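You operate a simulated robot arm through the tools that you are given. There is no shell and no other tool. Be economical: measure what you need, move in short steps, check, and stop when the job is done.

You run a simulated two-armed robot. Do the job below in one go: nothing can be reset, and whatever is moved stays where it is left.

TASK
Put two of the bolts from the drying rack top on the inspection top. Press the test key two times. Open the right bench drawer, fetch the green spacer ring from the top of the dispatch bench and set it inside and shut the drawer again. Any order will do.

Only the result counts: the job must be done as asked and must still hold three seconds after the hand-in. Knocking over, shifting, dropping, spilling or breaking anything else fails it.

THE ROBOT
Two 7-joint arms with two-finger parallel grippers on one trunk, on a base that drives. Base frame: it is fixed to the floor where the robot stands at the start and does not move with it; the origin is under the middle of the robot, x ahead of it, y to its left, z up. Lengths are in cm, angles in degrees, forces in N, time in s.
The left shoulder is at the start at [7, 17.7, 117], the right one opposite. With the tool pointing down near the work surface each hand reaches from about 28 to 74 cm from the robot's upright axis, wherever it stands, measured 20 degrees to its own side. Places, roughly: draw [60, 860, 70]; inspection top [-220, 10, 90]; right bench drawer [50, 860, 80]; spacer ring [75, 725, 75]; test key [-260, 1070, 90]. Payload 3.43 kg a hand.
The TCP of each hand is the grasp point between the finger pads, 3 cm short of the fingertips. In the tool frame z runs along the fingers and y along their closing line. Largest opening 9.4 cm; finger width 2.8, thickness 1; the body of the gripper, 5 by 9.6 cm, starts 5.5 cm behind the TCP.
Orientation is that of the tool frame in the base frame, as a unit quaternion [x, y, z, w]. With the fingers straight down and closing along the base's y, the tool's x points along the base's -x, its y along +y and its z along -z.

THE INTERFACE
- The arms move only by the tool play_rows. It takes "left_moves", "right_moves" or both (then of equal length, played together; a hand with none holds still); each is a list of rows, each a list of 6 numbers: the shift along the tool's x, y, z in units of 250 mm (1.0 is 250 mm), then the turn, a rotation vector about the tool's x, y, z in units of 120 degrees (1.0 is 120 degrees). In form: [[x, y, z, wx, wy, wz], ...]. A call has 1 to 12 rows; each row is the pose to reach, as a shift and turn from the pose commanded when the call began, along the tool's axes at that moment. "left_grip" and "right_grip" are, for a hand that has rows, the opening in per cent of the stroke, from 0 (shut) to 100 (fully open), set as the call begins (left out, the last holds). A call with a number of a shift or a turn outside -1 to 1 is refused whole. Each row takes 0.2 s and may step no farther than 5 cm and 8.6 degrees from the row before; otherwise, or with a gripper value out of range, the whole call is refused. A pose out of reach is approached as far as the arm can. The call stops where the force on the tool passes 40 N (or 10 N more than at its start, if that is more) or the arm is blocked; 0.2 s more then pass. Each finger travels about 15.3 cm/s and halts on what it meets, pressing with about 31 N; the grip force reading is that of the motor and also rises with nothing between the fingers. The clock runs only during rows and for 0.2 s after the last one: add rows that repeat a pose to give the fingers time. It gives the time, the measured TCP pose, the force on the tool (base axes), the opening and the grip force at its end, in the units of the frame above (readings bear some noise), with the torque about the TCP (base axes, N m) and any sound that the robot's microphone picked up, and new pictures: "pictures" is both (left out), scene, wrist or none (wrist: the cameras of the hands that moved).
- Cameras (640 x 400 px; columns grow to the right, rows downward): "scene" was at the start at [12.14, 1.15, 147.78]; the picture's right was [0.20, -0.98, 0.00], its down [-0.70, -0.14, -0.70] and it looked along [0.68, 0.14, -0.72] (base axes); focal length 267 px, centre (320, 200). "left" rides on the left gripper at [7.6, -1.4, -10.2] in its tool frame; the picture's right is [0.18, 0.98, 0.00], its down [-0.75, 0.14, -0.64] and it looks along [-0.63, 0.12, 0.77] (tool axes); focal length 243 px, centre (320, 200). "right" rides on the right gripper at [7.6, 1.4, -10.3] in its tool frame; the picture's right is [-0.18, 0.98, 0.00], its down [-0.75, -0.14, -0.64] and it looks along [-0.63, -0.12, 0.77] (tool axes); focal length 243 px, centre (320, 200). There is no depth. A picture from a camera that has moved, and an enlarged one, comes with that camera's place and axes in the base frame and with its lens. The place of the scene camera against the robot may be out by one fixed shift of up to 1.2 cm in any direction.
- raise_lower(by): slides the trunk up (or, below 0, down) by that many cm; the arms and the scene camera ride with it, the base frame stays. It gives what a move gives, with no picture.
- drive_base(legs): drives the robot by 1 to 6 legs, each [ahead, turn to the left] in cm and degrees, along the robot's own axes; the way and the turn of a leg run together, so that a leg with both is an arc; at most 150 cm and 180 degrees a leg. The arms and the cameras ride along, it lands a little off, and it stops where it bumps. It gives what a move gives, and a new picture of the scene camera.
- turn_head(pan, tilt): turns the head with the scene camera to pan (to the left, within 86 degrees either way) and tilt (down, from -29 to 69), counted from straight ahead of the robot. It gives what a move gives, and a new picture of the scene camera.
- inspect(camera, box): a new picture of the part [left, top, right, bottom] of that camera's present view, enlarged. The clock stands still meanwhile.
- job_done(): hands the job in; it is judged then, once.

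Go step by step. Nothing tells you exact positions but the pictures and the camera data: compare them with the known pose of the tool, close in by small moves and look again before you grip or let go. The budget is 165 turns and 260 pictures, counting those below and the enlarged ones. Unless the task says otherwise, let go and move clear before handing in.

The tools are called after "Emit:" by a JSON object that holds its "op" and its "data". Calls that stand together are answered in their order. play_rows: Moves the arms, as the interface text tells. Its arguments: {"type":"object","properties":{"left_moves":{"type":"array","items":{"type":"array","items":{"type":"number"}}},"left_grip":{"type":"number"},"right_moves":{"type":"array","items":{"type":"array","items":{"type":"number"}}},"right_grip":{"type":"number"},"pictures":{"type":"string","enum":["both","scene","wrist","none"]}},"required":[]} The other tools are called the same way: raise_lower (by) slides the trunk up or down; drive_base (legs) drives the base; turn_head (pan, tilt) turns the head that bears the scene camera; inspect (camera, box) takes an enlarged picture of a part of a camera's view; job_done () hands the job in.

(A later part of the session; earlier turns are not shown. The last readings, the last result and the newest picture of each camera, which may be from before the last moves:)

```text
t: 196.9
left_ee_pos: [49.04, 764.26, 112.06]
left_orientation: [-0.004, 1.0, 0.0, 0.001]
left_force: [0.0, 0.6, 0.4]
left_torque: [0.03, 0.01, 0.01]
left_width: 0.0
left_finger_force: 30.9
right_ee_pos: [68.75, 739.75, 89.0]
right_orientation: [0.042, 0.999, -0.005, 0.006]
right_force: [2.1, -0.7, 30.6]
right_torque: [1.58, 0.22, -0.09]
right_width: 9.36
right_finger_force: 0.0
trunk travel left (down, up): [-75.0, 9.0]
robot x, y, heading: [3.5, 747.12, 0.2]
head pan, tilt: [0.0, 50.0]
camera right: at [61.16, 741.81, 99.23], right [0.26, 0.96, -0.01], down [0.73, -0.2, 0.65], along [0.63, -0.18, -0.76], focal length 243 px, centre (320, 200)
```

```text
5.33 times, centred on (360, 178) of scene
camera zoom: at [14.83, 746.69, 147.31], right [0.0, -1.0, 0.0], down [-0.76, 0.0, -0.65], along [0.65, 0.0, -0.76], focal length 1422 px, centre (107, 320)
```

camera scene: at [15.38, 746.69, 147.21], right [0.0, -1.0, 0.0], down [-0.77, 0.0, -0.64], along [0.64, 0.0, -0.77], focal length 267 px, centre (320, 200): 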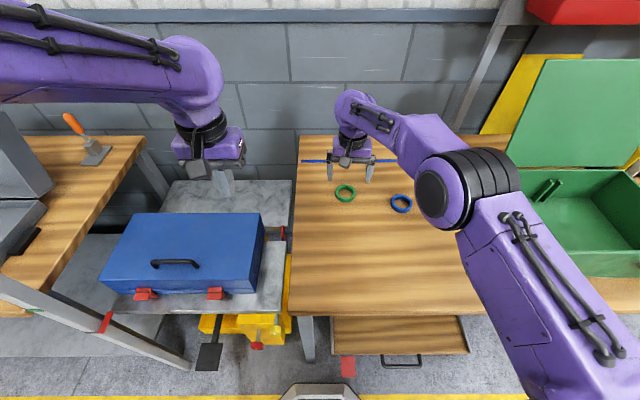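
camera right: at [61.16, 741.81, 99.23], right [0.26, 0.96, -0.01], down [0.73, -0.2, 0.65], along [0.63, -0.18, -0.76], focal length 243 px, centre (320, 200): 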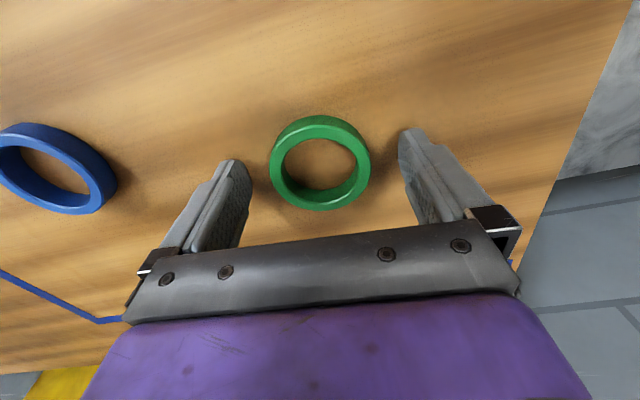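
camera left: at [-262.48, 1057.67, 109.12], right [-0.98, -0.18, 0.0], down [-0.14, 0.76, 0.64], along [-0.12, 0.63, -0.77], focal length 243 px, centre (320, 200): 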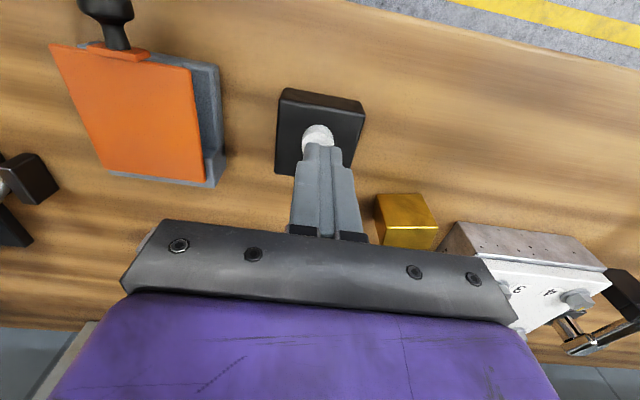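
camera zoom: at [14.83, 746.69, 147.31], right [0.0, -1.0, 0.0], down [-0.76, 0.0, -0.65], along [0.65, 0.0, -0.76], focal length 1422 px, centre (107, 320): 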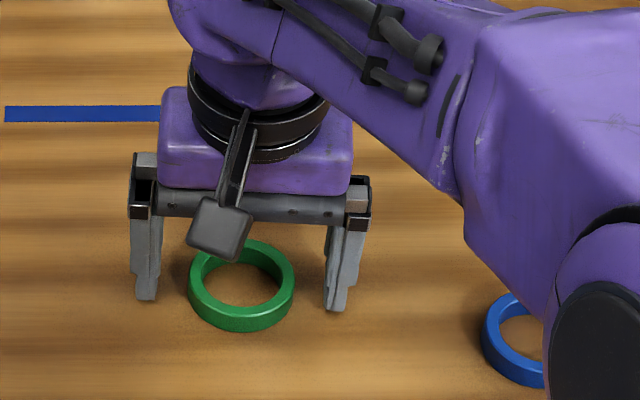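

Tips touched the bench (top z≈86). Back up 3 mm, adjust, and close on the ring.

Emit:
{"op": "play_rows", "data": {"right_moves": [[0.0, 0, -0.02, 0, 0, 0], [0.012, 0, -0.02, 0, 0, 0], [0.012, 0, -0.02, 0, 0, 0]], "pictures": "none"}}

Emit:
{"op": "play_rows", "data": {"right_moves": [[0, 0, 0, 0, 0, 0], [0, 0, 0, 0, 0, 0], [0, 0, 0, 0, 0, 0], [0, 0, 0, 0, 0, 0]], "right_grip": 0, "pictures": "wrist"}}

```text
t: 197.7
left_ee_pos: [49.41, 764.41, 111.85]
left_orientation: [-0.004, 1.0, 0.0, -0.001]
left_force: [1.0, -0.4, -0.3]
left_torque: [0.01, -0.04, 0.02]
left_width: 0.02
left_finger_force: 31.5
right_ee_pos: [68.72, 739.73, 89.02]
right_orientation: [0.041, 0.999, -0.006, 0.001]
right_force: [18.6, 3.3, 18.3]
right_torque: [1.04, -0.44, -0.99]
right_width: 9.4
right_finger_force: 0.0
trunk travel left (down, up): [-75.0, 9.0]
robot x, y, heading: [3.53, 747.3, 0.1]
head pan, tilt: [0.0, 50.0]
```

```text
t: 198.7
left_ee_pos: [49.13, 764.39, 111.96]
left_orientation: [-0.004, 1.0, -0.001, 0.0]
left_force: [-0.2, 1.1, 0.7]
left_torque: [-0.03, 0.03, 0.0]
left_width: 0.0
left_finger_force: 30.7
right_ee_pos: [68.28, 739.88, 89.12]
right_orientation: [0.039, 0.999, -0.007, 0.0]
right_force: [-3.9, 11.6, 11.6]
right_torque: [0.86, 0.08, 0.17]
right_width: 5.86
right_finger_force: 30.5
trunk travel left (down, up): [-75.0, 9.0]
robot x, y, heading: [3.4, 747.36, 0.3]
head pan, tilt: [0.0, 50.0]
camera right: at [60.77, 741.91, 99.3], right [0.26, 0.97, -0.01], down [0.74, -0.19, 0.65], along [0.62, -0.18, -0.76], focal length 243 px, centre (320, 200)
```

right: 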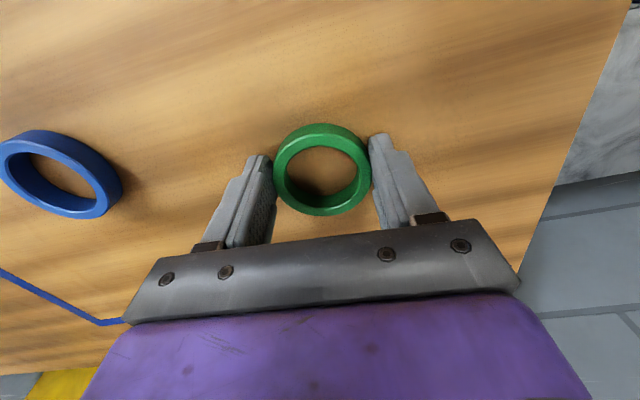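

Ring gripped (5.86 cm). Lift it up and back.

Emit:
{"op": "play_rows", "data": {"right_moves": [[0, 0, -0.05, 0, 0, 0], [0, 0, -0.2, 0, 0, 0], [0, 0, -0.4, 0, 0, 0], [0, 0, -0.6, 0, 0, 0], [0.05, 0, -0.8, 0, 0, 0], [0.2, -0.05, -0.95, 0, 0, 0], [0.35, -0.1, -1.0, 0, 0, 0], [0.5, -0.15, -1.0, 0, 0, 0], [0.65, -0.2, -1.0, 0, 0, 0], [0.78, -0.25, -1.0, 0, 0, 0]]}}

```text
refused: row 5 steps farther than a row can; nothing moved
```

Emit:
{"op": "play_rows", "data": {"right_moves": [[0, 0, -0.05, 0, 0, 0], [0, 0, -0.2, 0, 0, 0], [0, 0, -0.38, 0, 0, 0], [0, 0, -0.56, 0, 0, 0], [0.05, 0, -0.74, 0, 0, 0], [0.15, -0.05, -0.88, 0, 0, 0], [0.3, -0.1, -0.97, 0, 0, 0], [0.45, -0.15, -1.0, 0, 0, 0], [0.6, -0.2, -1.0, 0, 0, 0], [0.75, -0.25, -1.0, 0, 0, 0]]}}

```text
t: 200.9
left_ee_pos: [49.17, 764.21, 111.88]
left_orientation: [-0.003, 1.0, 0.0, 0.0]
left_force: [0.0, 0.5, 0.0]
left_torque: [-0.04, -0.02, 0.0]
left_width: 0.03
left_finger_force: 30.5
right_ee_pos: [49.01, 735.27, 114.24]
right_orientation: [0.04, 0.999, -0.005, 0.003]
right_force: [-0.4, 0.1, -0.2]
right_torque: [0.05, -0.03, 0.01]
right_width: 5.85
right_finger_force: 31.4
trunk travel left (down, up): [-75.0, 9.0]
robot x, y, heading: [3.57, 746.92, 0.1]
head pan, tilt: [0.0, 50.0]
camera scene: at [15.07, 746.61, 147.24], right [0.0, -1.0, 0.0], down [-0.76, 0.0, -0.64], along [0.64, 0.0, -0.76], focal length 267 px, centre (320, 200)
camera right: at [41.41, 737.39, 124.46], right [0.26, 0.97, -0.01], down [0.74, -0.19, 0.65], along [0.62, -0.18, -0.76], focal length 243 px, centre (320, 200)
```

scene: 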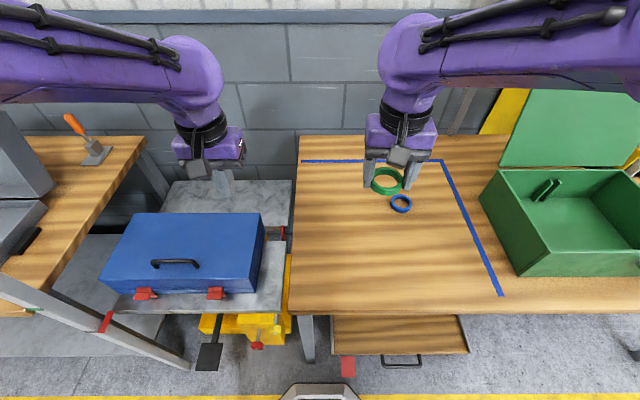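
right: 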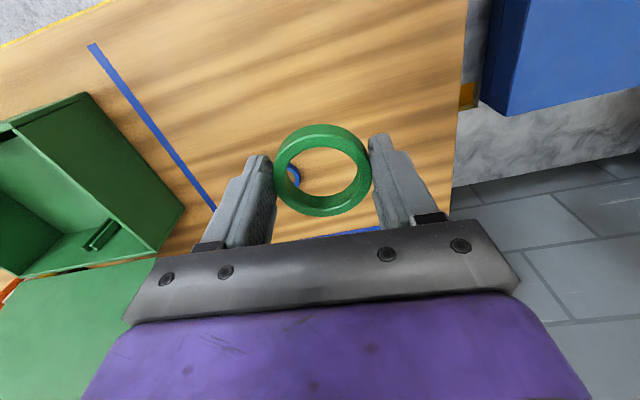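

Ring held. Back off, drive to y≈855 and face the bench with the drawers.

Emit:
{"op": "drive_base", "data": {"legs": [[-45, 0], [0, 90], [108, 0], [0, -90]]}}

```text
t: 216.5
left_ee_pos: [5.07, 873.78, 111.85]
left_orientation: [0.0, 1.0, 0.0, 0.0]
left_force: [1.1, -0.2, 0.0]
left_torque: [0.03, 0.02, 0.05]
left_width: 0.01
left_finger_force: 31.8
right_ee_pos: [4.74, 844.8, 114.19]
right_orientation: [0.043, 0.999, -0.005, 0.0]
right_force: [1.6, -0.2, 0.3]
right_torque: [-0.06, 0.03, -0.03]
right_width: 5.85
right_finger_force: 31.2
trunk travel left (down, up): [-75.0, 9.0]
robot x, y, heading: [-40.9, 856.23, -0.0]
head pan, tilt: [0.0, 50.0]
camera scene: at [-29.03, 856.33, 147.21], right [0.0, -1.0, 0.0], down [-0.77, 0.0, -0.64], along [0.64, 0.0, -0.77], focal length 267 px, centre (320, 200)
```

scene: 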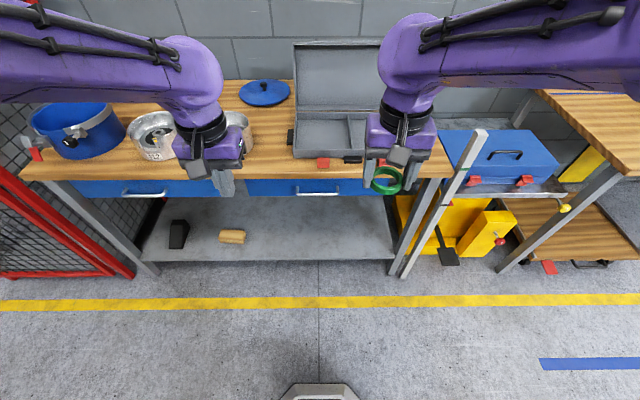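

Right drawer front spans y≈830–880 with a bar handle near (29.6,858,80.5). I zoom in on it.

Emit:
{"op": "turn_head", "data": {"pan": 0, "tilt": 40}}

Emit:
{"op": "inspect", "data": {"camera": "scene", "box": [230, 200, 390, 300]}}

```text
t: 217.2
left_ee_pos: [5.09, 873.68, 111.8]
left_orientation: [0.001, 1.0, 0.0, -0.001]
left_force: [0.1, 0.1, 0.3]
left_torque: [-0.02, -0.04, 0.02]
left_width: 0.0
left_finger_force: 31.8
right_ee_pos: [4.74, 844.76, 114.12]
right_orientation: [0.043, 0.999, -0.007, 0.0]
right_force: [0.0, 0.2, 0.6]
right_torque: [0.0, 0.03, -0.02]
right_width: 5.86
right_finger_force: 31.2
trunk travel left (down, up): [-75.0, 9.0]
robot x, y, heading: [-41.15, 856.32, -0.2]
head pan, tilt: [0.0, 40.0]
camera scene: at [-28.23, 856.3, 148.63], right [0.0, -1.0, 0.0], down [-0.64, 0.0, -0.77], along [0.77, 0.0, -0.64], focal length 267 px, centre (320, 200)
```

scene: 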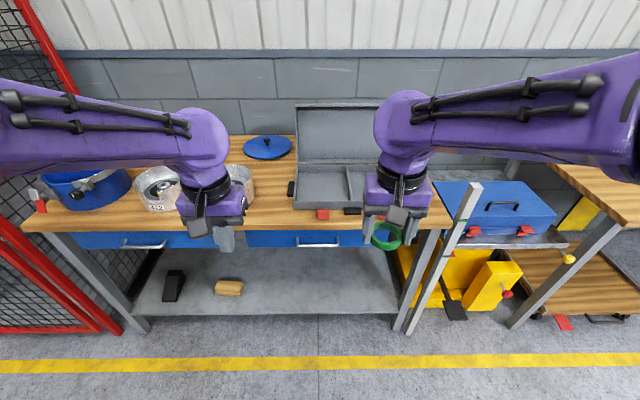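

```text
4.00 times, centred on (310, 250) of scene
camera zoom: at [-28.23, 856.3, 148.63], right [0.0, -1.0, 0.0], down [-0.64, 0.0, -0.77], along [0.77, 0.0, -0.64], focal length 1067 px, centre (360, 0)
```

zoom: 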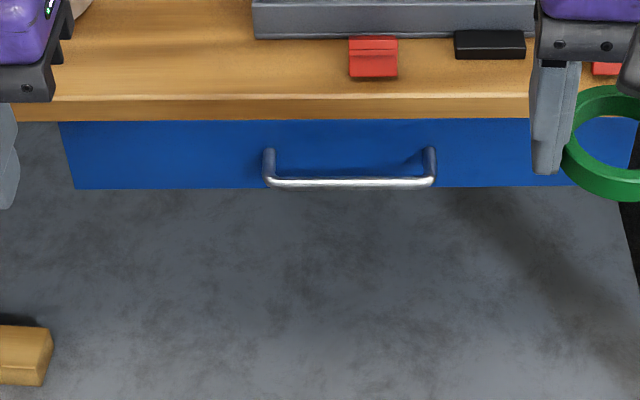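

Handle bar is at x≈30, y 850–864, z≈80.5, standing 3.4 cm off the front. I'll hook it with one finger of the wide-open left hand turned 90° (closing along x). First drive 8 cm closer and turn the left hand.

Emit:
{"op": "drive_base", "data": {"legs": [[8, 0]]}}

Emit:
{"op": "play_rows", "data": {"left_moves": [[0, 0, 0, 0, 0, 0.068], [0, 0, 0, 0, 0, 0.136], [0, 0, 0, 0, 0, 0.204], [0, 0, 0, 0, 0, 0.272], [0, 0, 0, 0, 0, 0.34], [0, 0, 0, 0, 0, 0.408], [0, 0, 0, 0, 0, 0.476], [0, 0, 0, 0, 0, 0.544], [0, 0, 0, 0, 0, 0.612], [0, 0, 0, 0, 0, 0.68], [0, 0, 0, 0, 0, 0.75], [0, 0, 0, 0, 0, 0.75]], "left_grip": 100}}

```text
t: 218.2
left_ee_pos: [12.47, 873.75, 112.03]
left_orientation: [-0.001, 1.0, 0.0, 0.002]
left_force: [-0.1, -0.1, 0.5]
left_torque: [0.01, -0.08, -0.02]
left_width: 0.01
left_finger_force: 30.9
right_ee_pos: [12.04, 844.75, 114.43]
right_orientation: [0.042, 0.999, -0.005, 0.004]
right_force: [-1.1, 0.9, 0.1]
right_torque: [0.03, -0.03, -0.01]
right_width: 5.88
right_finger_force: 31.3
trunk travel left (down, up): [-75.0, 9.0]
robot x, y, heading: [-33.07, 856.8, -0.1]
head pan, tilt: [0.0, 40.0]
camera scene: at [-21.04, 856.3, 148.71], right [0.0, -1.0, 0.0], down [-0.64, 0.0, -0.77], along [0.77, 0.0, -0.64], focal length 267 px, centre (320, 200)
```

scene: 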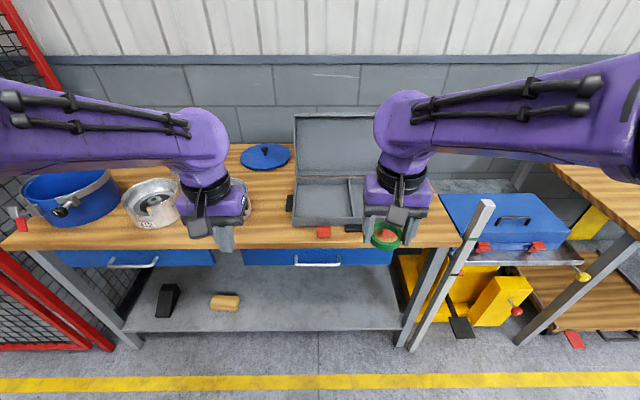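

```text
t: 220.8
left_ee_pos: [12.96, 873.65, 111.83]
left_orientation: [0.707, 0.707, -0.001, -0.001]
left_force: [0.4, 0.2, -0.1]
left_torque: [-0.02, 0.01, -0.04]
left_width: 9.41
left_finger_force: 0.1
right_ee_pos: [12.66, 844.79, 114.14]
right_orientation: [0.042, 0.999, -0.006, 0.0]
right_force: [0.0, -0.2, 0.0]
right_torque: [-0.02, -0.02, 0.01]
right_width: 5.86
right_finger_force: 30.9
trunk travel left (down, up): [-75.0, 9.0]
robot x, y, heading: [-32.75, 856.71, -0.2]
head pan, tilt: [0.0, 40.0]
camera scene: at [-20.27, 856.29, 148.63], right [0.0, -1.0, 0.0], down [-0.64, 0.0, -0.77], along [0.77, 0.0, -0.64], focal length 267 px, centre (320, 200)
camera left: at [11.44, 881.41, 122.07], right [0.98, 0.18, 0.0], down [0.14, -0.75, 0.64], along [0.12, -0.63, -0.77], focal length 243 px, centre (320, 200)
```

scene: 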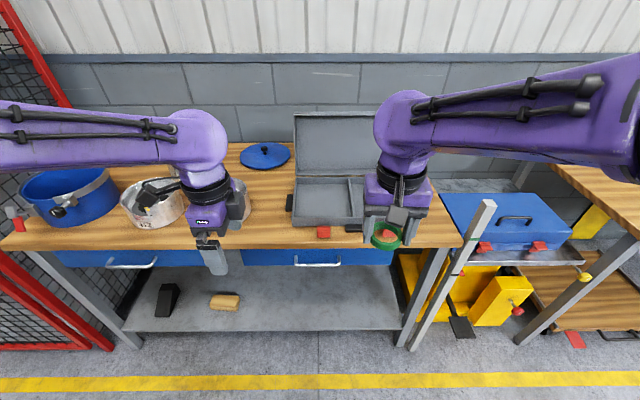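
left: 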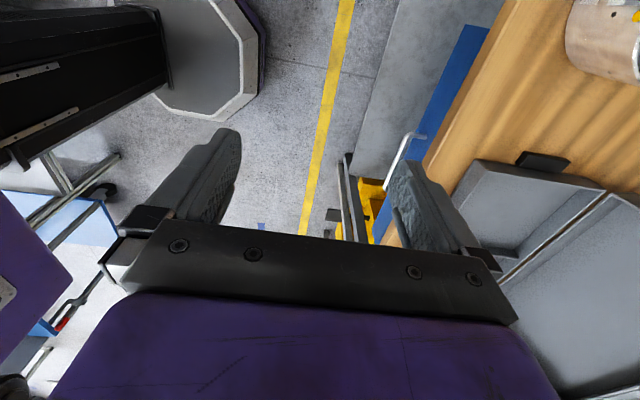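

Emit:
{"op": "inspect", "data": {"camera": "left", "box": [340, 80, 500, 180]}}

```text
4.00 times, centred on (420, 130) of left
camera zoom: at [11.44, 881.41, 122.07], right [0.98, 0.18, 0.0], down [0.14, -0.75, 0.64], along [0.12, -0.63, -0.77], focal length 970 px, centre (-80, 480)
```

zoom: 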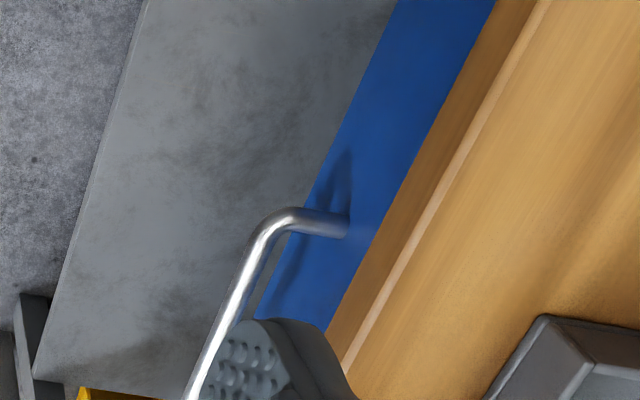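

Bar x≈30.7, drawer front x≈34. The inner finger should go to x≈32.6, i.e. TCP x≈27.4, y≈859. Moving right hand aside and left hand above the handle.

Emit:
{"op": "play_rows", "data": {"right_moves": [[0, -0.1, 0, 0, 0, 0], [0, -0.2, 0, 0, 0, 0], [0, -0.3, 0, 0, 0, 0], [0, -0.4, 0, 0, 0, 0], [0, -0.4, 0, 0, 0, 0], [0, -0.4, 0, 0, 0, 0], [0, -0.4, 0, 0, 0, 0], [0, -0.4, 0, 0, 0, 0], [0, -0.4, 0, 0, 0, 0], [0, -0.4, 0, 0, 0, 0]], "left_moves": [[-0.1, 0.1, 0, 0, 0, 0], [-0.2, 0.2, 0, 0, 0, 0], [-0.3, 0.3, 0, 0, 0, 0], [-0.42, 0.42, 0, 0, 0, 0], [-0.52, 0.52, 0.05, 0, 0, 0], [-0.586, 0.578, 0.15, 0, 0, 0], [-0.586, 0.578, 0.34, 0, 0, 0], [-0.586, 0.578, 0.53, 0, 0, 0], [-0.586, 0.578, 0.7, 0, 0, 0], [-0.586, 0.578, 0.7, 0, 0, 0]]}}

```text
t: 223.1
left_ee_pos: [27.38, 859.05, 94.11]
left_orientation: [0.706, 0.708, 0.0, 0.0]
left_force: [0.2, -0.3, 0.7]
left_torque: [-0.02, 0.0, 0.01]
left_width: 9.38
left_finger_force: 0.1
right_ee_pos: [11.69, 834.7, 114.26]
right_orientation: [0.043, 0.999, -0.006, 0.002]
right_force: [-0.3, 0.4, -0.7]
right_torque: [0.02, -0.02, 0.04]
right_width: 5.85
right_finger_force: 31.0
trunk travel left (down, up): [-75.0, 9.0]
robot x, y, heading: [-32.92, 856.97, -0.3]
head pan, tilt: [0.0, 40.0]
camera scene: at [-20.34, 856.26, 148.64], right [0.0, -1.0, 0.0], down [-0.64, 0.0, -0.77], along [0.77, 0.0, -0.64], focal length 267 px, centre (320, 200)
camera right: at [4.25, 836.84, 124.45], right [0.27, 0.96, -0.01], down [0.74, -0.2, 0.65], along [0.62, -0.18, -0.76], focal length 243 px, centre (320, 200)
camera left: at [25.81, 866.76, 104.37], right [0.98, 0.18, 0.0], down [0.14, -0.75, 0.64], along [0.12, -0.63, -0.77], focal length 243 px, centre (320, 200)
```

scene: 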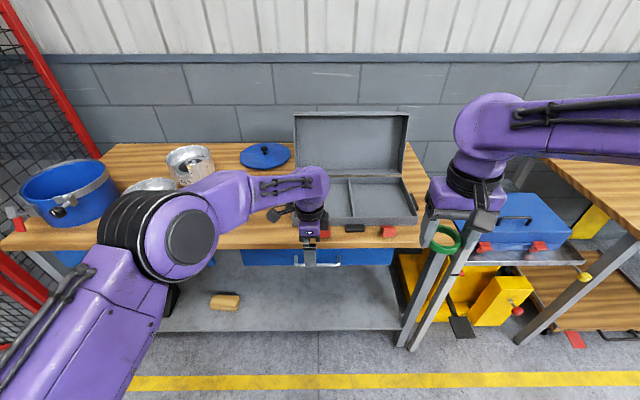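
right: 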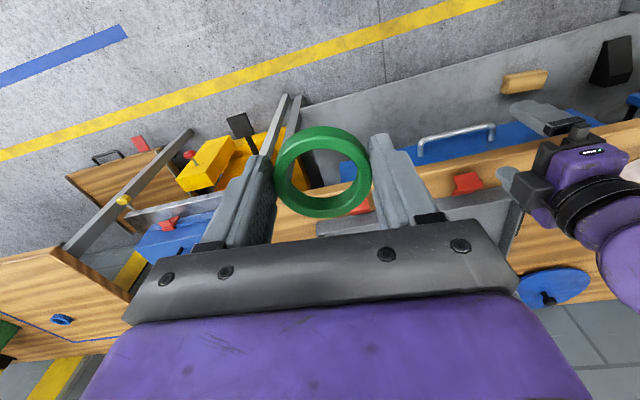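
left: 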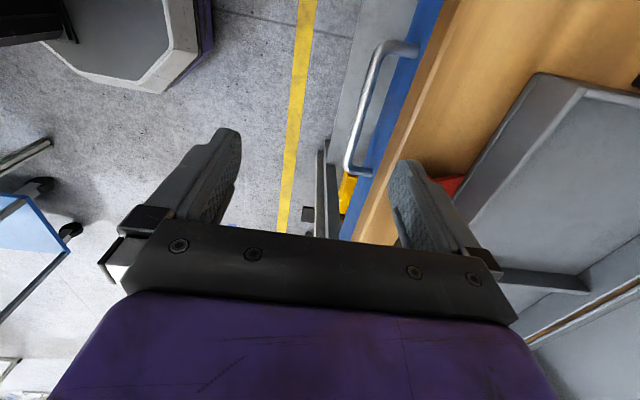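

Emit:
{"op": "inspect", "data": {"camera": "left", "box": [300, 10, 460, 210]}}

```text
2.00 times, centred on (380, 110) of left
camera zoom: at [25.81, 866.76, 104.37], right [0.98, 0.18, 0.0], down [0.14, -0.75, 0.64], along [0.12, -0.63, -0.77], focal length 485 px, centre (200, 380)
```

zoom: 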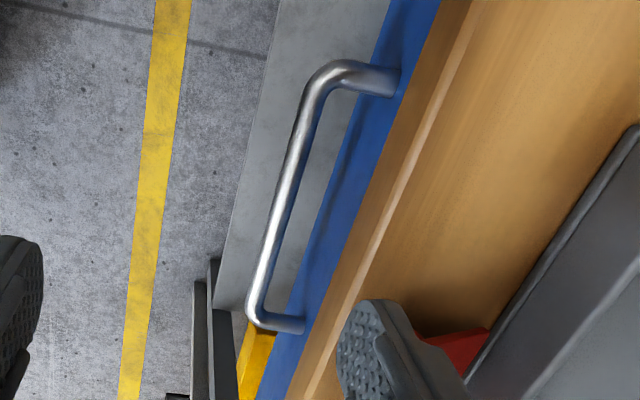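

The bench top overhangs the handle gap, so a vertical finger won't fit. Instead I'll grip the bar with the hand pitched forward (20° below horizontal), fingers closing vertically. Pull back and pitch the left hand.

Emit:
{"op": "play_rows", "data": {"left_moves": [[0, -0.12, 0, -0.03, 0, 0], [0, -0.24, 0.02, -0.1, 0, 0], [0, -0.36, 0.06, -0.165, 0, 0], [0, -0.44, 0.1, -0.23, 0, 0], [0, -0.5, 0.15, -0.295, 0, 0], [0, -0.5, 0.2, -0.36, 0, 0], [0, -0.5, 0.25, -0.425, 0, 0], [0, -0.5, 0.3, -0.49, 0, 0], [0, -0.5, 0.35, -0.54, 0, 0], [0, -0.5, 0.4, -0.583, 0, 0], [0, -0.5, 0.4, -0.583, 0, 0]], "left_grip": 45}}

```text
t: 225.4
left_ee_pos: [14.93, 859.19, 84.22]
left_orientation: [0.578, 0.58, 0.406, 0.405]
left_force: [0.2, 0.6, -0.4]
left_torque: [-0.03, 0.03, 0.03]
left_width: 4.24
left_finger_force: 0.0
left hand out of reach, approached as far as the arm can: row 4, 5
right_ee_pos: [11.75, 834.68, 114.14]
right_orientation: [0.042, 0.999, -0.005, 0.002]
right_force: [-0.5, -1.3, 1.4]
right_torque: [0.0, -0.01, 0.01]
right_width: 5.85
right_finger_force: 30.6
trunk travel left (down, up): [-75.0, 9.0]
robot x, y, heading: [-33.24, 856.52, -0.2]
head pan, tilt: [0.0, 40.0]
camera scene: at [-20.31, 856.27, 148.64], right [0.0, -1.0, 0.0], down [-0.64, 0.0, -0.77], along [0.77, 0.0, -0.64], focal length 267 px, centre (320, 200)
camera left: at [4.74, 866.82, 86.42], right [0.34, 0.18, 0.92], down [-0.55, -0.75, 0.35], along [0.76, -0.63, -0.15], focal length 243 px, centre (320, 200)
```

scene: 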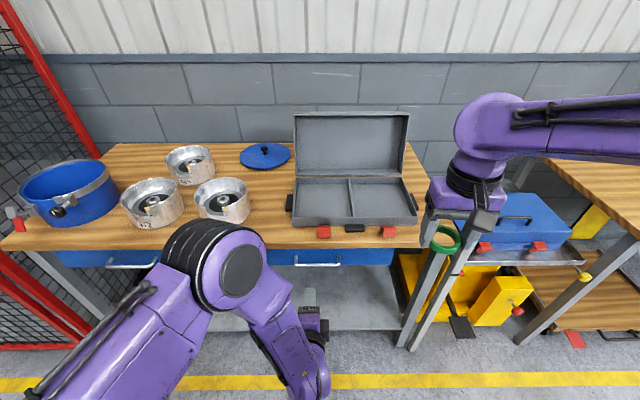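
left: 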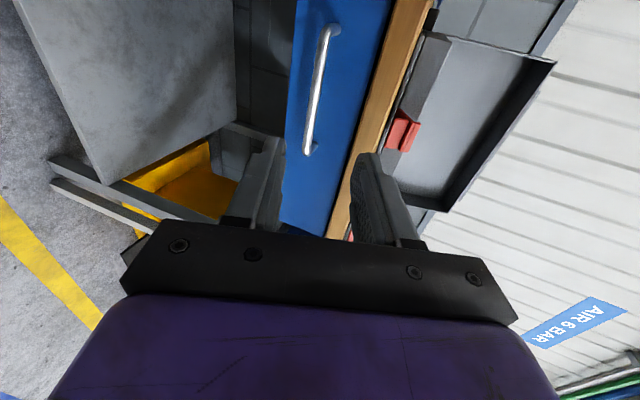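

Excellent view: the bar is at about (32.1, 858.5, 77.8), nearly straight along the tool axis. Advance most of the way and re-check.

Emit:
{"op": "play_rows", "data": {"left_moves": [[-0.01, 0, 0.15, 0, 0, 0], [-0.02, 0, 0.3, 0, 0, 0], [-0.028, -0.004, 0.42, 0, 0, 0], [-0.028, -0.006, 0.5, 0, 0, 0], [-0.028, -0.006, 0.5, 0, 0, 0]], "left_grip": 34, "pictures": "wrist"}}

Emit:
{"op": "inspect", "data": {"camera": "left", "box": [240, 40, 440, 200]}}

```text
t: 226.7
left_ee_pos: [26.5, 858.4, 79.91]
left_orientation: [0.579, 0.58, 0.406, 0.405]
left_force: [0.7, -0.4, 0.4]
left_torque: [0.0, -0.01, 0.02]
left_width: 3.22
left_finger_force: 0.2
right_ee_pos: [11.82, 834.65, 114.16]
right_orientation: [0.042, 0.999, -0.006, 0.001]
right_force: [0.4, -0.6, -1.0]
right_torque: [0.02, 0.0, 0.02]
right_width: 5.84
right_finger_force: 31.8
trunk travel left (down, up): [-75.0, 9.0]
robot x, y, heading: [-33.09, 856.66, -0.1]
head pan, tilt: [0.0, 40.0]
camera left: at [16.36, 866.13, 82.15], right [0.34, 0.18, 0.92], down [-0.55, -0.75, 0.35], along [0.76, -0.63, -0.15], focal length 243 px, centre (320, 200)
```

left: 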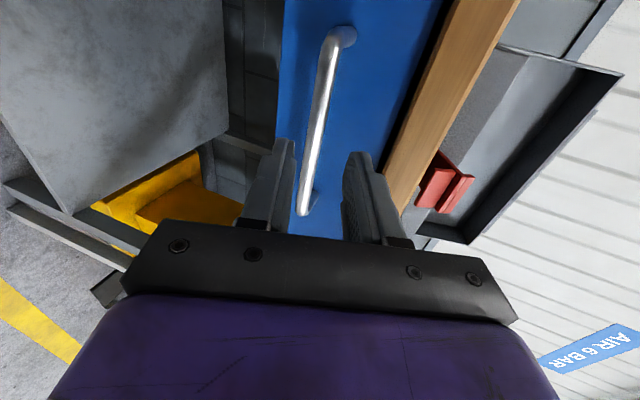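

```text
2.50 times, centred on (340, 120) of left
camera zoom: at [16.36, 866.13, 82.15], right [0.34, 0.18, 0.92], down [-0.55, -0.75, 0.35], along [0.76, -0.63, -0.15], focal length 606 px, centre (270, 400)
```

zoom: 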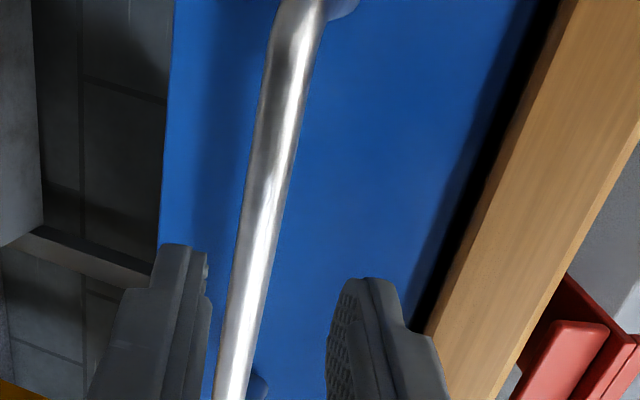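

Bar lies between the fingers. Small correction, advance 4.5 cm, then check.

Emit:
{"op": "play_rows", "data": {"left_moves": [[0, -0.012, 0.06, 0, 0, 0], [0, -0.012, 0.12, 0, 0, 0], [0, -0.012, 0.18, 0, 0, 0], [0, -0.012, 0.18, 0, 0, 0]], "pictures": "wrist"}}

```text
t: 227.7
left_ee_pos: [30.58, 858.46, 78.03]
left_orientation: [0.579, 0.58, 0.406, 0.405]
left_force: [0.0, -0.6, 0.7]
left_torque: [-0.01, -0.04, 0.0]
left_width: 3.21
left_finger_force: 0.0
right_ee_pos: [11.67, 834.65, 114.25]
right_orientation: [0.043, 0.999, -0.005, 0.001]
right_force: [0.7, 0.6, -1.0]
right_torque: [-0.01, -0.03, -0.02]
right_width: 5.84
right_finger_force: 31.4
trunk travel left (down, up): [-75.0, 9.0]
robot x, y, heading: [-32.84, 856.74, 0.0]
head pan, tilt: [0.0, 40.0]
camera left: at [20.43, 866.09, 80.33], right [0.34, 0.18, 0.92], down [-0.55, -0.75, 0.35], along [0.76, -0.63, -0.15], focal length 243 px, centre (320, 200)
```

left: 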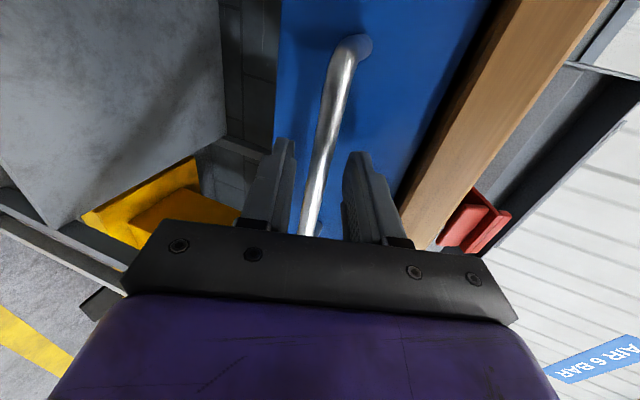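

Emit:
{"op": "play_rows", "data": {"left_moves": [[0, 0, 0, 0, 0, 0], [0, 0, 0, 0, 0, 0], [0, 0, 0, 0, 0, 0]], "left_grip": 0, "pictures": "wrist"}}

```text
t: 228.4
left_ee_pos: [30.69, 858.51, 77.96]
left_orientation: [0.58, 0.581, 0.405, 0.403]
left_force: [-2.3, 0.1, -4.0]
left_torque: [-0.18, 0.1, 0.09]
left_width: 1.16
left_finger_force: 44.7
right_ee_pos: [11.67, 834.67, 114.29]
right_orientation: [0.043, 0.999, -0.006, 0.001]
right_force: [0.4, -0.6, 1.1]
right_torque: [-0.03, -0.03, -0.02]
right_width: 5.85
right_finger_force: 31.1
trunk travel left (down, up): [-75.0, 9.0]
robot x, y, heading: [-32.74, 856.69, -0.3]
head pan, tilt: [0.0, 40.0]
camera left: at [20.4, 866.09, 80.28], right [0.34, 0.18, 0.92], down [-0.55, -0.75, 0.35], along [0.76, -0.63, -0.15], focal length 243 px, centre (320, 200)
```

left: 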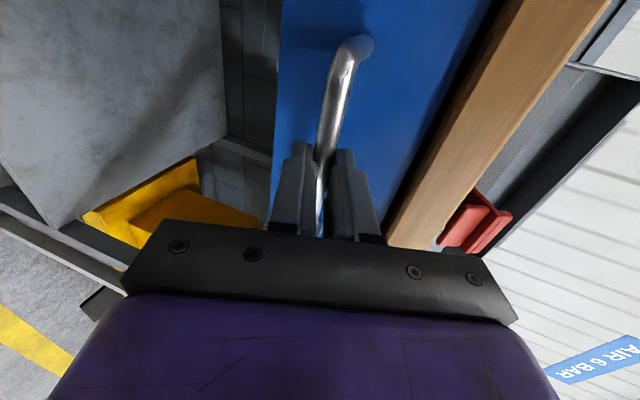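

Handle gripped. Pull straight back 15 cm.

Emit:
{"op": "play_rows", "data": {"left_moves": [[0, -0.014, -0.038, 0, 0, 0], [0, -0.034, -0.094, 0, 0, 0], [0, -0.068, -0.188, 0, 0, 0], [0, -0.102, -0.282, 0, 0, 0], [0, -0.136, -0.376, 0, 0, 0], [0, -0.17, -0.47, 0, 0, 0], [0, -0.204, -0.564, 0, 0, 0], [0, -0.204, -0.564, 0, 0, 0]]}}

```text
t: 230.2
left_ee_pos: [15.9, 858.23, 78.17]
left_orientation: [0.579, 0.581, 0.405, 0.404]
left_force: [0.1, 2.2, -10.3]
left_torque: [-0.28, 0.18, -0.35]
left_width: 1.17
left_finger_force: 44.5
right_ee_pos: [11.97, 834.72, 114.13]
right_orientation: [0.044, 0.999, -0.007, 0.001]
right_force: [0.5, 0.2, -0.7]
right_torque: [0.0, -0.02, 0.0]
right_width: 5.85
right_finger_force: 30.9
trunk travel left (down, up): [-75.0, 9.0]
robot x, y, heading: [-32.83, 856.74, -0.4]
head pan, tilt: [0.0, 40.0]
camera scene: at [-20.1, 856.34, 148.6], right [0.0, -1.0, 0.0], down [-0.64, 0.0, -0.77], along [0.77, 0.0, -0.64], focal length 267 px, centre (320, 200)
camera left: at [5.57, 865.98, 80.31], right [0.34, 0.18, 0.92], down [-0.55, -0.75, 0.35], along [0.76, -0.63, -0.15], focal length 243 px, centre (320, 200)
```

scene: 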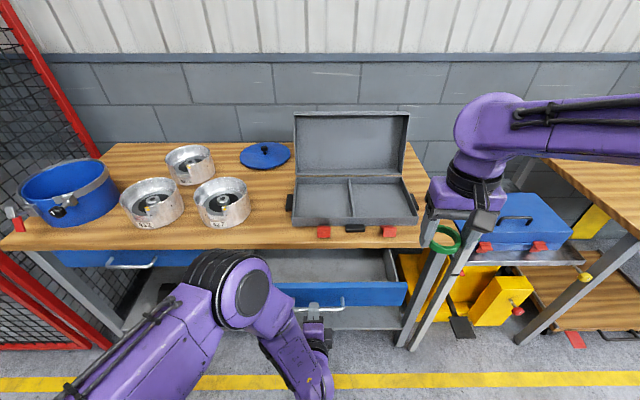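
left: 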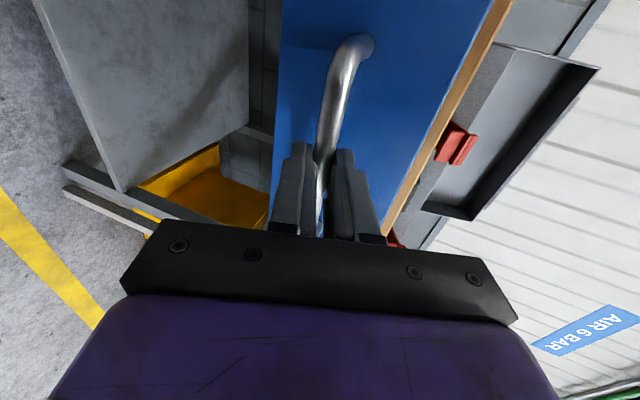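

Drawer opened 15 cm. Pull 4 cm more.

Emit:
{"op": "play_rows", "data": {"left_moves": [[0, -0.027, -0.075, 0, 0, 0], [0, -0.054, -0.15, 0, 0, 0], [0, -0.054, -0.15, 0, 0, 0]], "pictures": "none"}}

Emit:
{"op": "inspect", "data": {"camera": "scene", "box": [230, 200, 450, 340]}}

```text
t: 231.1
left_ee_pos: [11.71, 858.31, 78.08]
left_orientation: [0.579, 0.58, 0.406, 0.405]
left_force: [0.5, -2.2, -7.7]
left_torque: [0.11, 0.16, 1.09]
left_width: 1.15
left_finger_force: 44.8
right_ee_pos: [11.88, 834.69, 114.22]
right_orientation: [0.042, 0.999, -0.005, 0.001]
right_force: [-0.6, 0.0, 0.5]
right_torque: [-0.02, 0.0, 0.05]
right_width: 5.84
right_finger_force: 31.3
trunk travel left (down, up): [-75.0, 9.0]
robot x, y, heading: [-33.0, 857.01, -0.3]
head pan, tilt: [0.0, 40.0]
```

```text
2.86 times, centred on (340, 270) of scene
camera zoom: at [-20.16, 856.23, 148.62], right [0.0, -1.0, 0.0], down [-0.64, 0.0, -0.77], along [0.77, 0.0, -0.64], focal length 762 px, centre (263, 0)
```

zoom: 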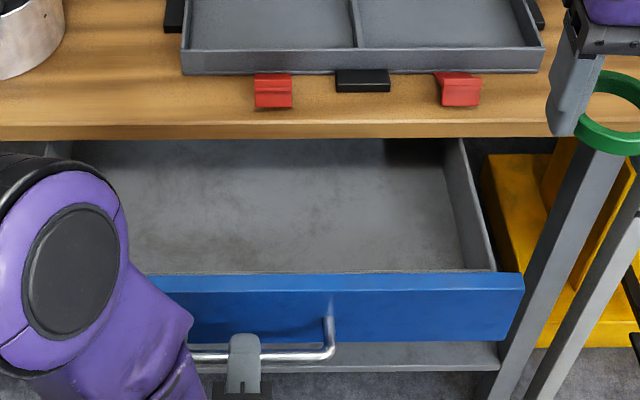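

Drawer is open 19 cm; interior spans about x 17.5–33, y 832+. I keep the left grip and bring the ring above (24.5, 845.5).

Emit:
{"op": "play_rows", "data": {"right_moves": [[-0.1, 0.1, 0, 0, 0, 0], [-0.2, 0.2, 0.03, 0, 0, 0], [-0.3, 0.3, 0.08, 0, 0, 0], [-0.4, 0.4, 0.15, 0, 0, 0], [-0.466, 0.473, 0.25, 0, 0, 0], [-0.466, 0.473, 0.43, 0, 0, 0], [-0.466, 0.473, 0.61, 0, 0, 0], [-0.466, 0.473, 0.76, 0, 0, 0], [-0.466, 0.473, 0.76, 0, 0, 0]]}}

```text
t: 233.1
left_ee_pos: [11.69, 858.29, 78.15]
left_orientation: [0.579, 0.58, 0.406, 0.405]
left_force: [0.8, -4.3, -5.6]
left_torque: [-0.49, 0.08, -0.68]
left_width: 1.2
left_finger_force: 45.1
right_ee_pos: [24.73, 845.4, 95.1]
right_orientation: [0.043, 0.999, -0.005, 0.001]
right_force: [-0.9, 0.3, 0.0]
right_torque: [-0.02, -0.03, -0.03]
right_width: 5.83
right_finger_force: 31.1
trunk travel left (down, up): [-75.0, 9.0]
robot x, y, heading: [-32.77, 856.65, -0.0]
head pan, tilt: [0.0, 40.0]
camera scene: at [-20.2, 856.23, 148.62], right [0.0, -1.0, 0.0], down [-0.64, 0.0, -0.77], along [0.77, 0.0, -0.64], focal length 267 px, centre (320, 200)
camera right: at [17.16, 847.52, 105.31], right [0.27, 0.96, -0.01], down [0.74, -0.2, 0.65], along [0.62, -0.18, -0.76], focal length 243 px, centre (320, 200)
```

scene: 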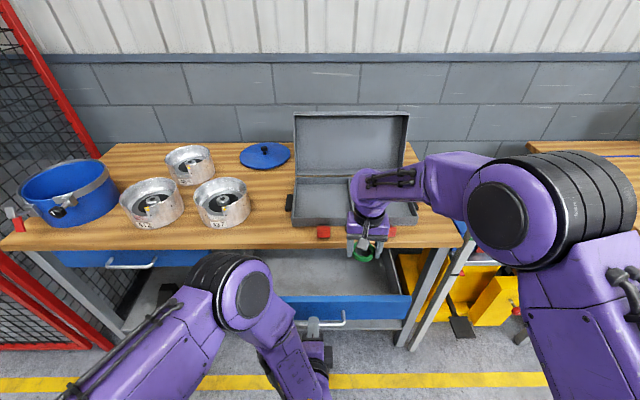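
right: 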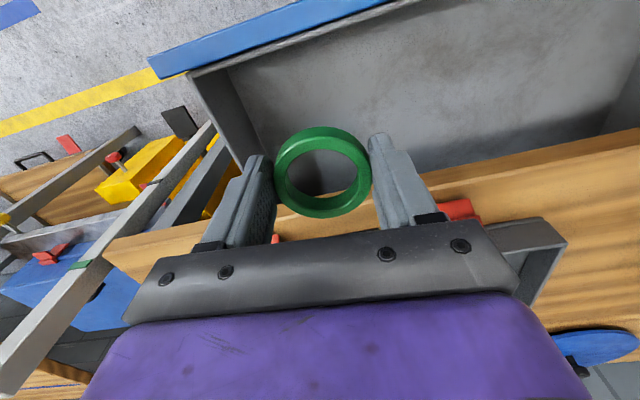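

Clear of walls. Shift 2 cm left, and lower into the drawer.

Emit:
{"op": "play_rows", "data": {"right_moves": [[0, 0.08, 0.1, 0, 0, 0], [0, 0.08, 0.25, 0, 0, 0], [0, 0.08, 0.4, 0, 0, 0], [0, 0.08, 0.5, 0, 0, 0], [0, 0.08, 0.5, 0, 0, 0]]}}

```text
t: 234.2
left_ee_pos: [11.69, 858.34, 78.06]
left_orientation: [0.579, 0.58, 0.406, 0.405]
left_force: [-0.1, -4.1, -4.6]
left_torque: [-0.33, 0.07, -0.09]
left_width: 1.15
left_finger_force: 44.5
right_ee_pos: [24.9, 847.3, 82.55]
right_orientation: [0.042, 0.999, -0.005, 0.0]
right_force: [0.8, 0.2, -0.8]
right_torque: [0.01, 0.04, 0.01]
right_width: 5.85
right_finger_force: 31.2
trunk travel left (down, up): [-75.0, 9.0]
robot x, y, heading: [-33.09, 857.14, -0.4]
head pan, tilt: [0.0, 40.0]
camera scene: at [-20.2, 856.2, 148.62], right [0.0, -1.0, 0.0], down [-0.64, 0.0, -0.77], along [0.77, 0.0, -0.64], focal length 267 px, centre (320, 200)
camera right: at [17.38, 849.5, 92.76], right [0.27, 0.96, -0.01], down [0.74, -0.2, 0.65], along [0.62, -0.18, -0.76], focal length 243 px, centre (320, 200)
```

scene: 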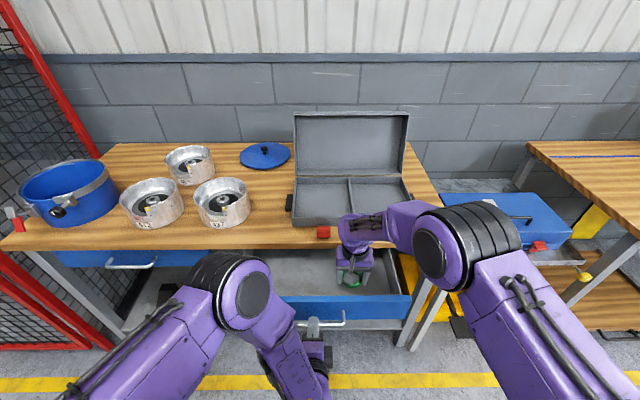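
right: 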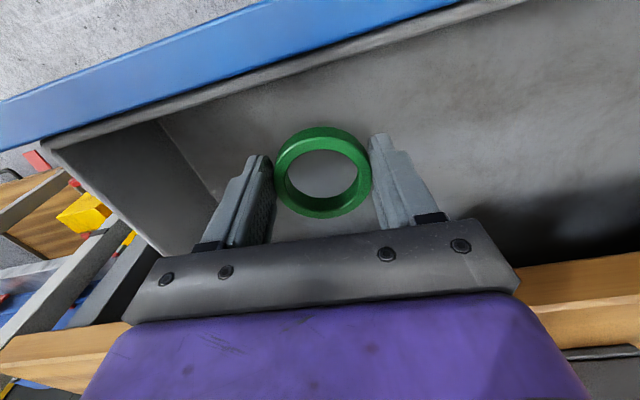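

Emit:
{"op": "play_rows", "data": {"right_moves": [[0, 0, 0.03, 0, 0, 0], [0, 0, 0.06, 0, 0, 0], [0, 0, 0.06, 0, 0, 0]], "pictures": "none"}}

Emit:
{"op": "play_rows", "data": {"right_moves": [[0, 0, 0.02, 0, 0, 0], [0, 0, 0.04, 0, 0, 0], [0, 0, 0.04, 0, 0, 0]], "pictures": "wrist"}}

```text
t: 235.1
left_ee_pos: [11.74, 858.26, 78.04]
left_orientation: [0.579, 0.58, 0.405, 0.404]
left_force: [0.8, -5.0, -3.7]
left_torque: [-0.25, 0.1, 0.01]
left_width: 1.15
left_finger_force: 45.4
right_ee_pos: [24.73, 847.26, 81.21]
right_orientation: [0.042, 0.999, -0.006, 0.0]
right_force: [-0.3, -0.4, 0.7]
right_torque: [-0.01, -0.02, -0.01]
right_width: 5.87
right_finger_force: 31.4
trunk travel left (down, up): [-75.0, 9.0]
robot x, y, heading: [-33.29, 856.64, -0.4]
head pan, tilt: [0.0, 40.0]
```

```text
t: 235.8
left_ee_pos: [11.74, 858.26, 78.07]
left_orientation: [0.579, 0.58, 0.405, 0.405]
left_force: [0.0, -4.8, -4.0]
left_torque: [-0.22, 0.07, 0.08]
left_width: 1.17
left_finger_force: 44.9
right_ee_pos: [24.86, 847.3, 79.93]
right_orientation: [0.043, 0.999, -0.006, 0.001]
right_force: [-0.3, -0.3, -0.5]
right_torque: [0.02, 0.0, -0.02]
right_width: 5.87
right_finger_force: 30.7
trunk travel left (down, up): [-75.0, 9.0]
robot x, y, heading: [-32.84, 857.26, -0.2]
head pan, tilt: [0.0, 40.0]
camera right: at [17.27, 849.37, 90.31], right [0.27, 0.96, -0.01], down [0.74, -0.2, 0.65], along [0.62, -0.18, -0.76], focal length 243 px, centre (320, 200)
```

right: 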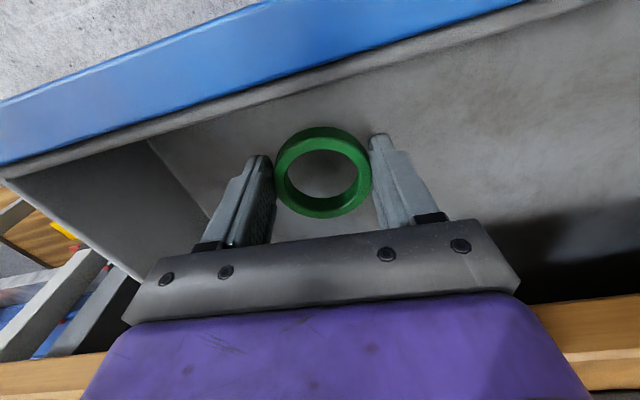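

Emit:
{"op": "play_rows", "data": {"right_moves": [[0, 0, 0.02, 0, 0, 0], [0, 0, 0.03, 0, 0, 0], [0, 0, 0.03, 0, 0, 0]], "pictures": "none"}}

Emit:
{"op": "play_rows", "data": {"right_moves": [[0, 0, 0.014, 0, 0, 0], [0, 0, 0.02, 0, 0, 0], [0, 0, 0.02, 0, 0, 0]], "pictures": "none"}}

Emit:
{"op": "inspect", "data": {"camera": "right", "box": [220, 90, 420, 230]}}

```text
t: 236.7
left_ee_pos: [11.63, 858.33, 78.14]
left_orientation: [0.579, 0.58, 0.406, 0.405]
left_force: [0.2, -3.7, -4.4]
left_torque: [-0.24, 0.05, 0.04]
left_width: 1.17
left_finger_force: 44.6
right_ee_pos: [24.69, 847.29, 79.43]
right_orientation: [0.042, 0.999, -0.006, 0.001]
right_force: [-0.4, -0.5, 0.4]
right_torque: [0.0, 0.0, 0.01]
right_width: 5.85
right_finger_force: 30.9
trunk travel left (down, up): [-75.0, 9.0]
robot x, y, heading: [-33.06, 856.37, -0.3]
head pan, tilt: [0.0, 40.0]
```

```text
t: 237.4
left_ee_pos: [11.63, 858.31, 78.05]
left_orientation: [0.579, 0.58, 0.405, 0.405]
left_force: [0.3, -4.1, -3.0]
left_torque: [-0.27, 0.08, 0.02]
left_width: 1.16
left_finger_force: 44.6
right_ee_pos: [24.74, 847.3, 78.84]
right_orientation: [0.043, 0.999, -0.006, 0.0]
right_force: [0.2, 0.6, 0.5]
right_torque: [0.01, 0.04, -0.03]
right_width: 5.84
right_finger_force: 30.7
trunk travel left (down, up): [-75.0, 9.0]
robot x, y, heading: [-33.2, 856.96, -0.5]
head pan, tilt: [0.0, 40.0]
```

```text
2.86 times, centred on (320, 160) of right
camera zoom: at [17.27, 849.41, 89.1], right [0.27, 0.96, -0.01], down [0.74, -0.2, 0.65], along [0.62, -0.18, -0.76], focal length 693 px, centre (320, 314)
```

zoom: 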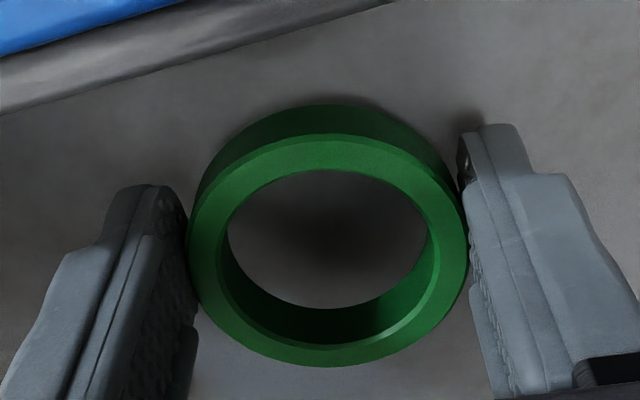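

Near the drawer floor (contact shadow visible). A few more small steps to feel contact.

Emit:
{"op": "play_rows", "data": {"right_moves": [[0, 0, 0.012, 0, 0, 0], [0, 0, 0.012, 0, 0, 0]], "pictures": "none"}}

Emit:
{"op": "play_rows", "data": {"right_moves": [[0, 0, 0.012, 0, 0, 0], [0, 0, 0.012, 0, 0, 0]], "pictures": "none"}}

Emit:
{"op": "play_rows", "data": {"right_moves": [[0, 0, 0.012, 0, 0, 0], [0, 0, 0.012, 0, 0, 0]], "pictures": "none"}}

```text
t: 238.1
left_ee_pos: [11.81, 858.34, 78.05]
left_orientation: [0.58, 0.58, 0.405, 0.404]
left_force: [0.1, -3.3, -4.6]
left_torque: [-0.26, 0.03, 0.02]
left_width: 1.18
left_finger_force: 44.9
right_ee_pos: [24.75, 847.22, 78.53]
right_orientation: [0.043, 0.999, -0.005, 0.0]
right_force: [0.6, 0.1, 0.6]
right_torque: [-0.01, 0.0, 0.01]
right_width: 5.85
right_finger_force: 31.3
trunk travel left (down, up): [-75.0, 9.0]
robot x, y, heading: [-33.42, 856.75, -0.3]
head pan, tilt: [0.0, 40.0]
```

```text
t: 238.7
left_ee_pos: [11.84, 858.3, 78.08]
left_orientation: [0.579, 0.581, 0.405, 0.404]
left_force: [0.3, -2.9, -4.8]
left_torque: [-0.24, 0.08, 0.06]
left_width: 1.2
left_finger_force: 44.9
right_ee_pos: [24.82, 847.27, 78.12]
right_orientation: [0.042, 0.999, -0.006, 0.0]
right_force: [0.4, -0.2, -0.3]
right_torque: [0.0, 0.0, 0.01]
right_width: 5.85
right_finger_force: 31.2
trunk travel left (down, up): [-75.0, 9.0]
robot x, y, heading: [-33.01, 857.01, -0.3]
head pan, tilt: [0.0, 40.0]
```

```text
t: 239.2
left_ee_pos: [11.74, 858.34, 78.11]
left_orientation: [0.579, 0.579, 0.406, 0.405]
left_force: [-0.1, -2.9, -4.1]
left_torque: [-0.28, 0.0, 0.03]
left_width: 1.17
left_finger_force: 45.3
right_ee_pos: [24.78, 847.15, 78.0]
right_orientation: [0.042, 0.999, -0.006, 0.0]
right_force: [-0.2, 0.4, 0.0]
right_torque: [0.02, 0.0, -0.02]
right_width: 5.86
right_finger_force: 31.0
trunk travel left (down, up): [-75.0, 9.0]
robot x, y, heading: [-33.07, 856.83, -0.1]
head pan, tilt: [0.0, 40.0]
```

Emit:
{"op": "play_rows", "data": {"right_moves": [[0, 0, 0.012, 0, 0, 0], [0, 0, 0.024, 0, 0, 0], [0, 0, 0.024, 0, 0, 0]], "pictures": "none"}}

Emit:
{"op": "inspect", "data": {"camera": "right", "box": [220, 90, 420, 230]}}

```text
t: 240.1
left_ee_pos: [11.62, 858.27, 78.03]
left_orientation: [0.579, 0.58, 0.406, 0.404]
left_force: [-0.1, -3.4, -4.4]
left_torque: [-0.27, 0.03, 0.01]
left_width: 1.18
left_finger_force: 45.4
right_ee_pos: [24.82, 847.23, 77.3]
right_orientation: [0.043, 0.999, -0.006, 0.001]
right_force: [-0.2, 0.0, 0.1]
right_torque: [0.02, 0.03, 0.0]
right_width: 5.84
right_finger_force: 31.5
trunk travel left (down, up): [-75.0, 9.0]
robot x, y, heading: [-32.83, 857.05, -0.4]
head pan, tilt: [0.0, 40.0]
```

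```text
2.86 times, centred on (320, 160) of right
camera zoom: at [17.23, 849.32, 87.58], right [0.27, 0.96, -0.01], down [0.74, -0.2, 0.64], along [0.62, -0.18, -0.76], focal length 693 px, centre (320, 314)
```

zoom: 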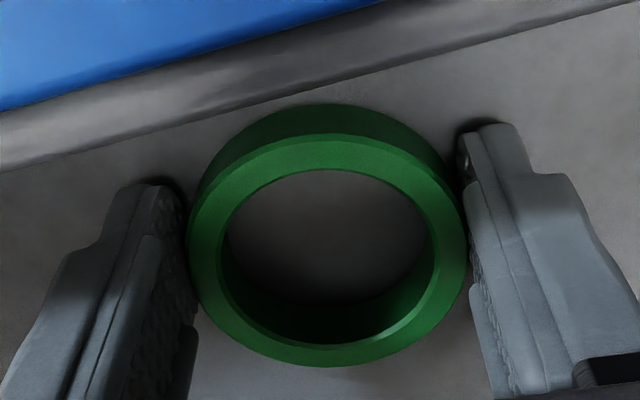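

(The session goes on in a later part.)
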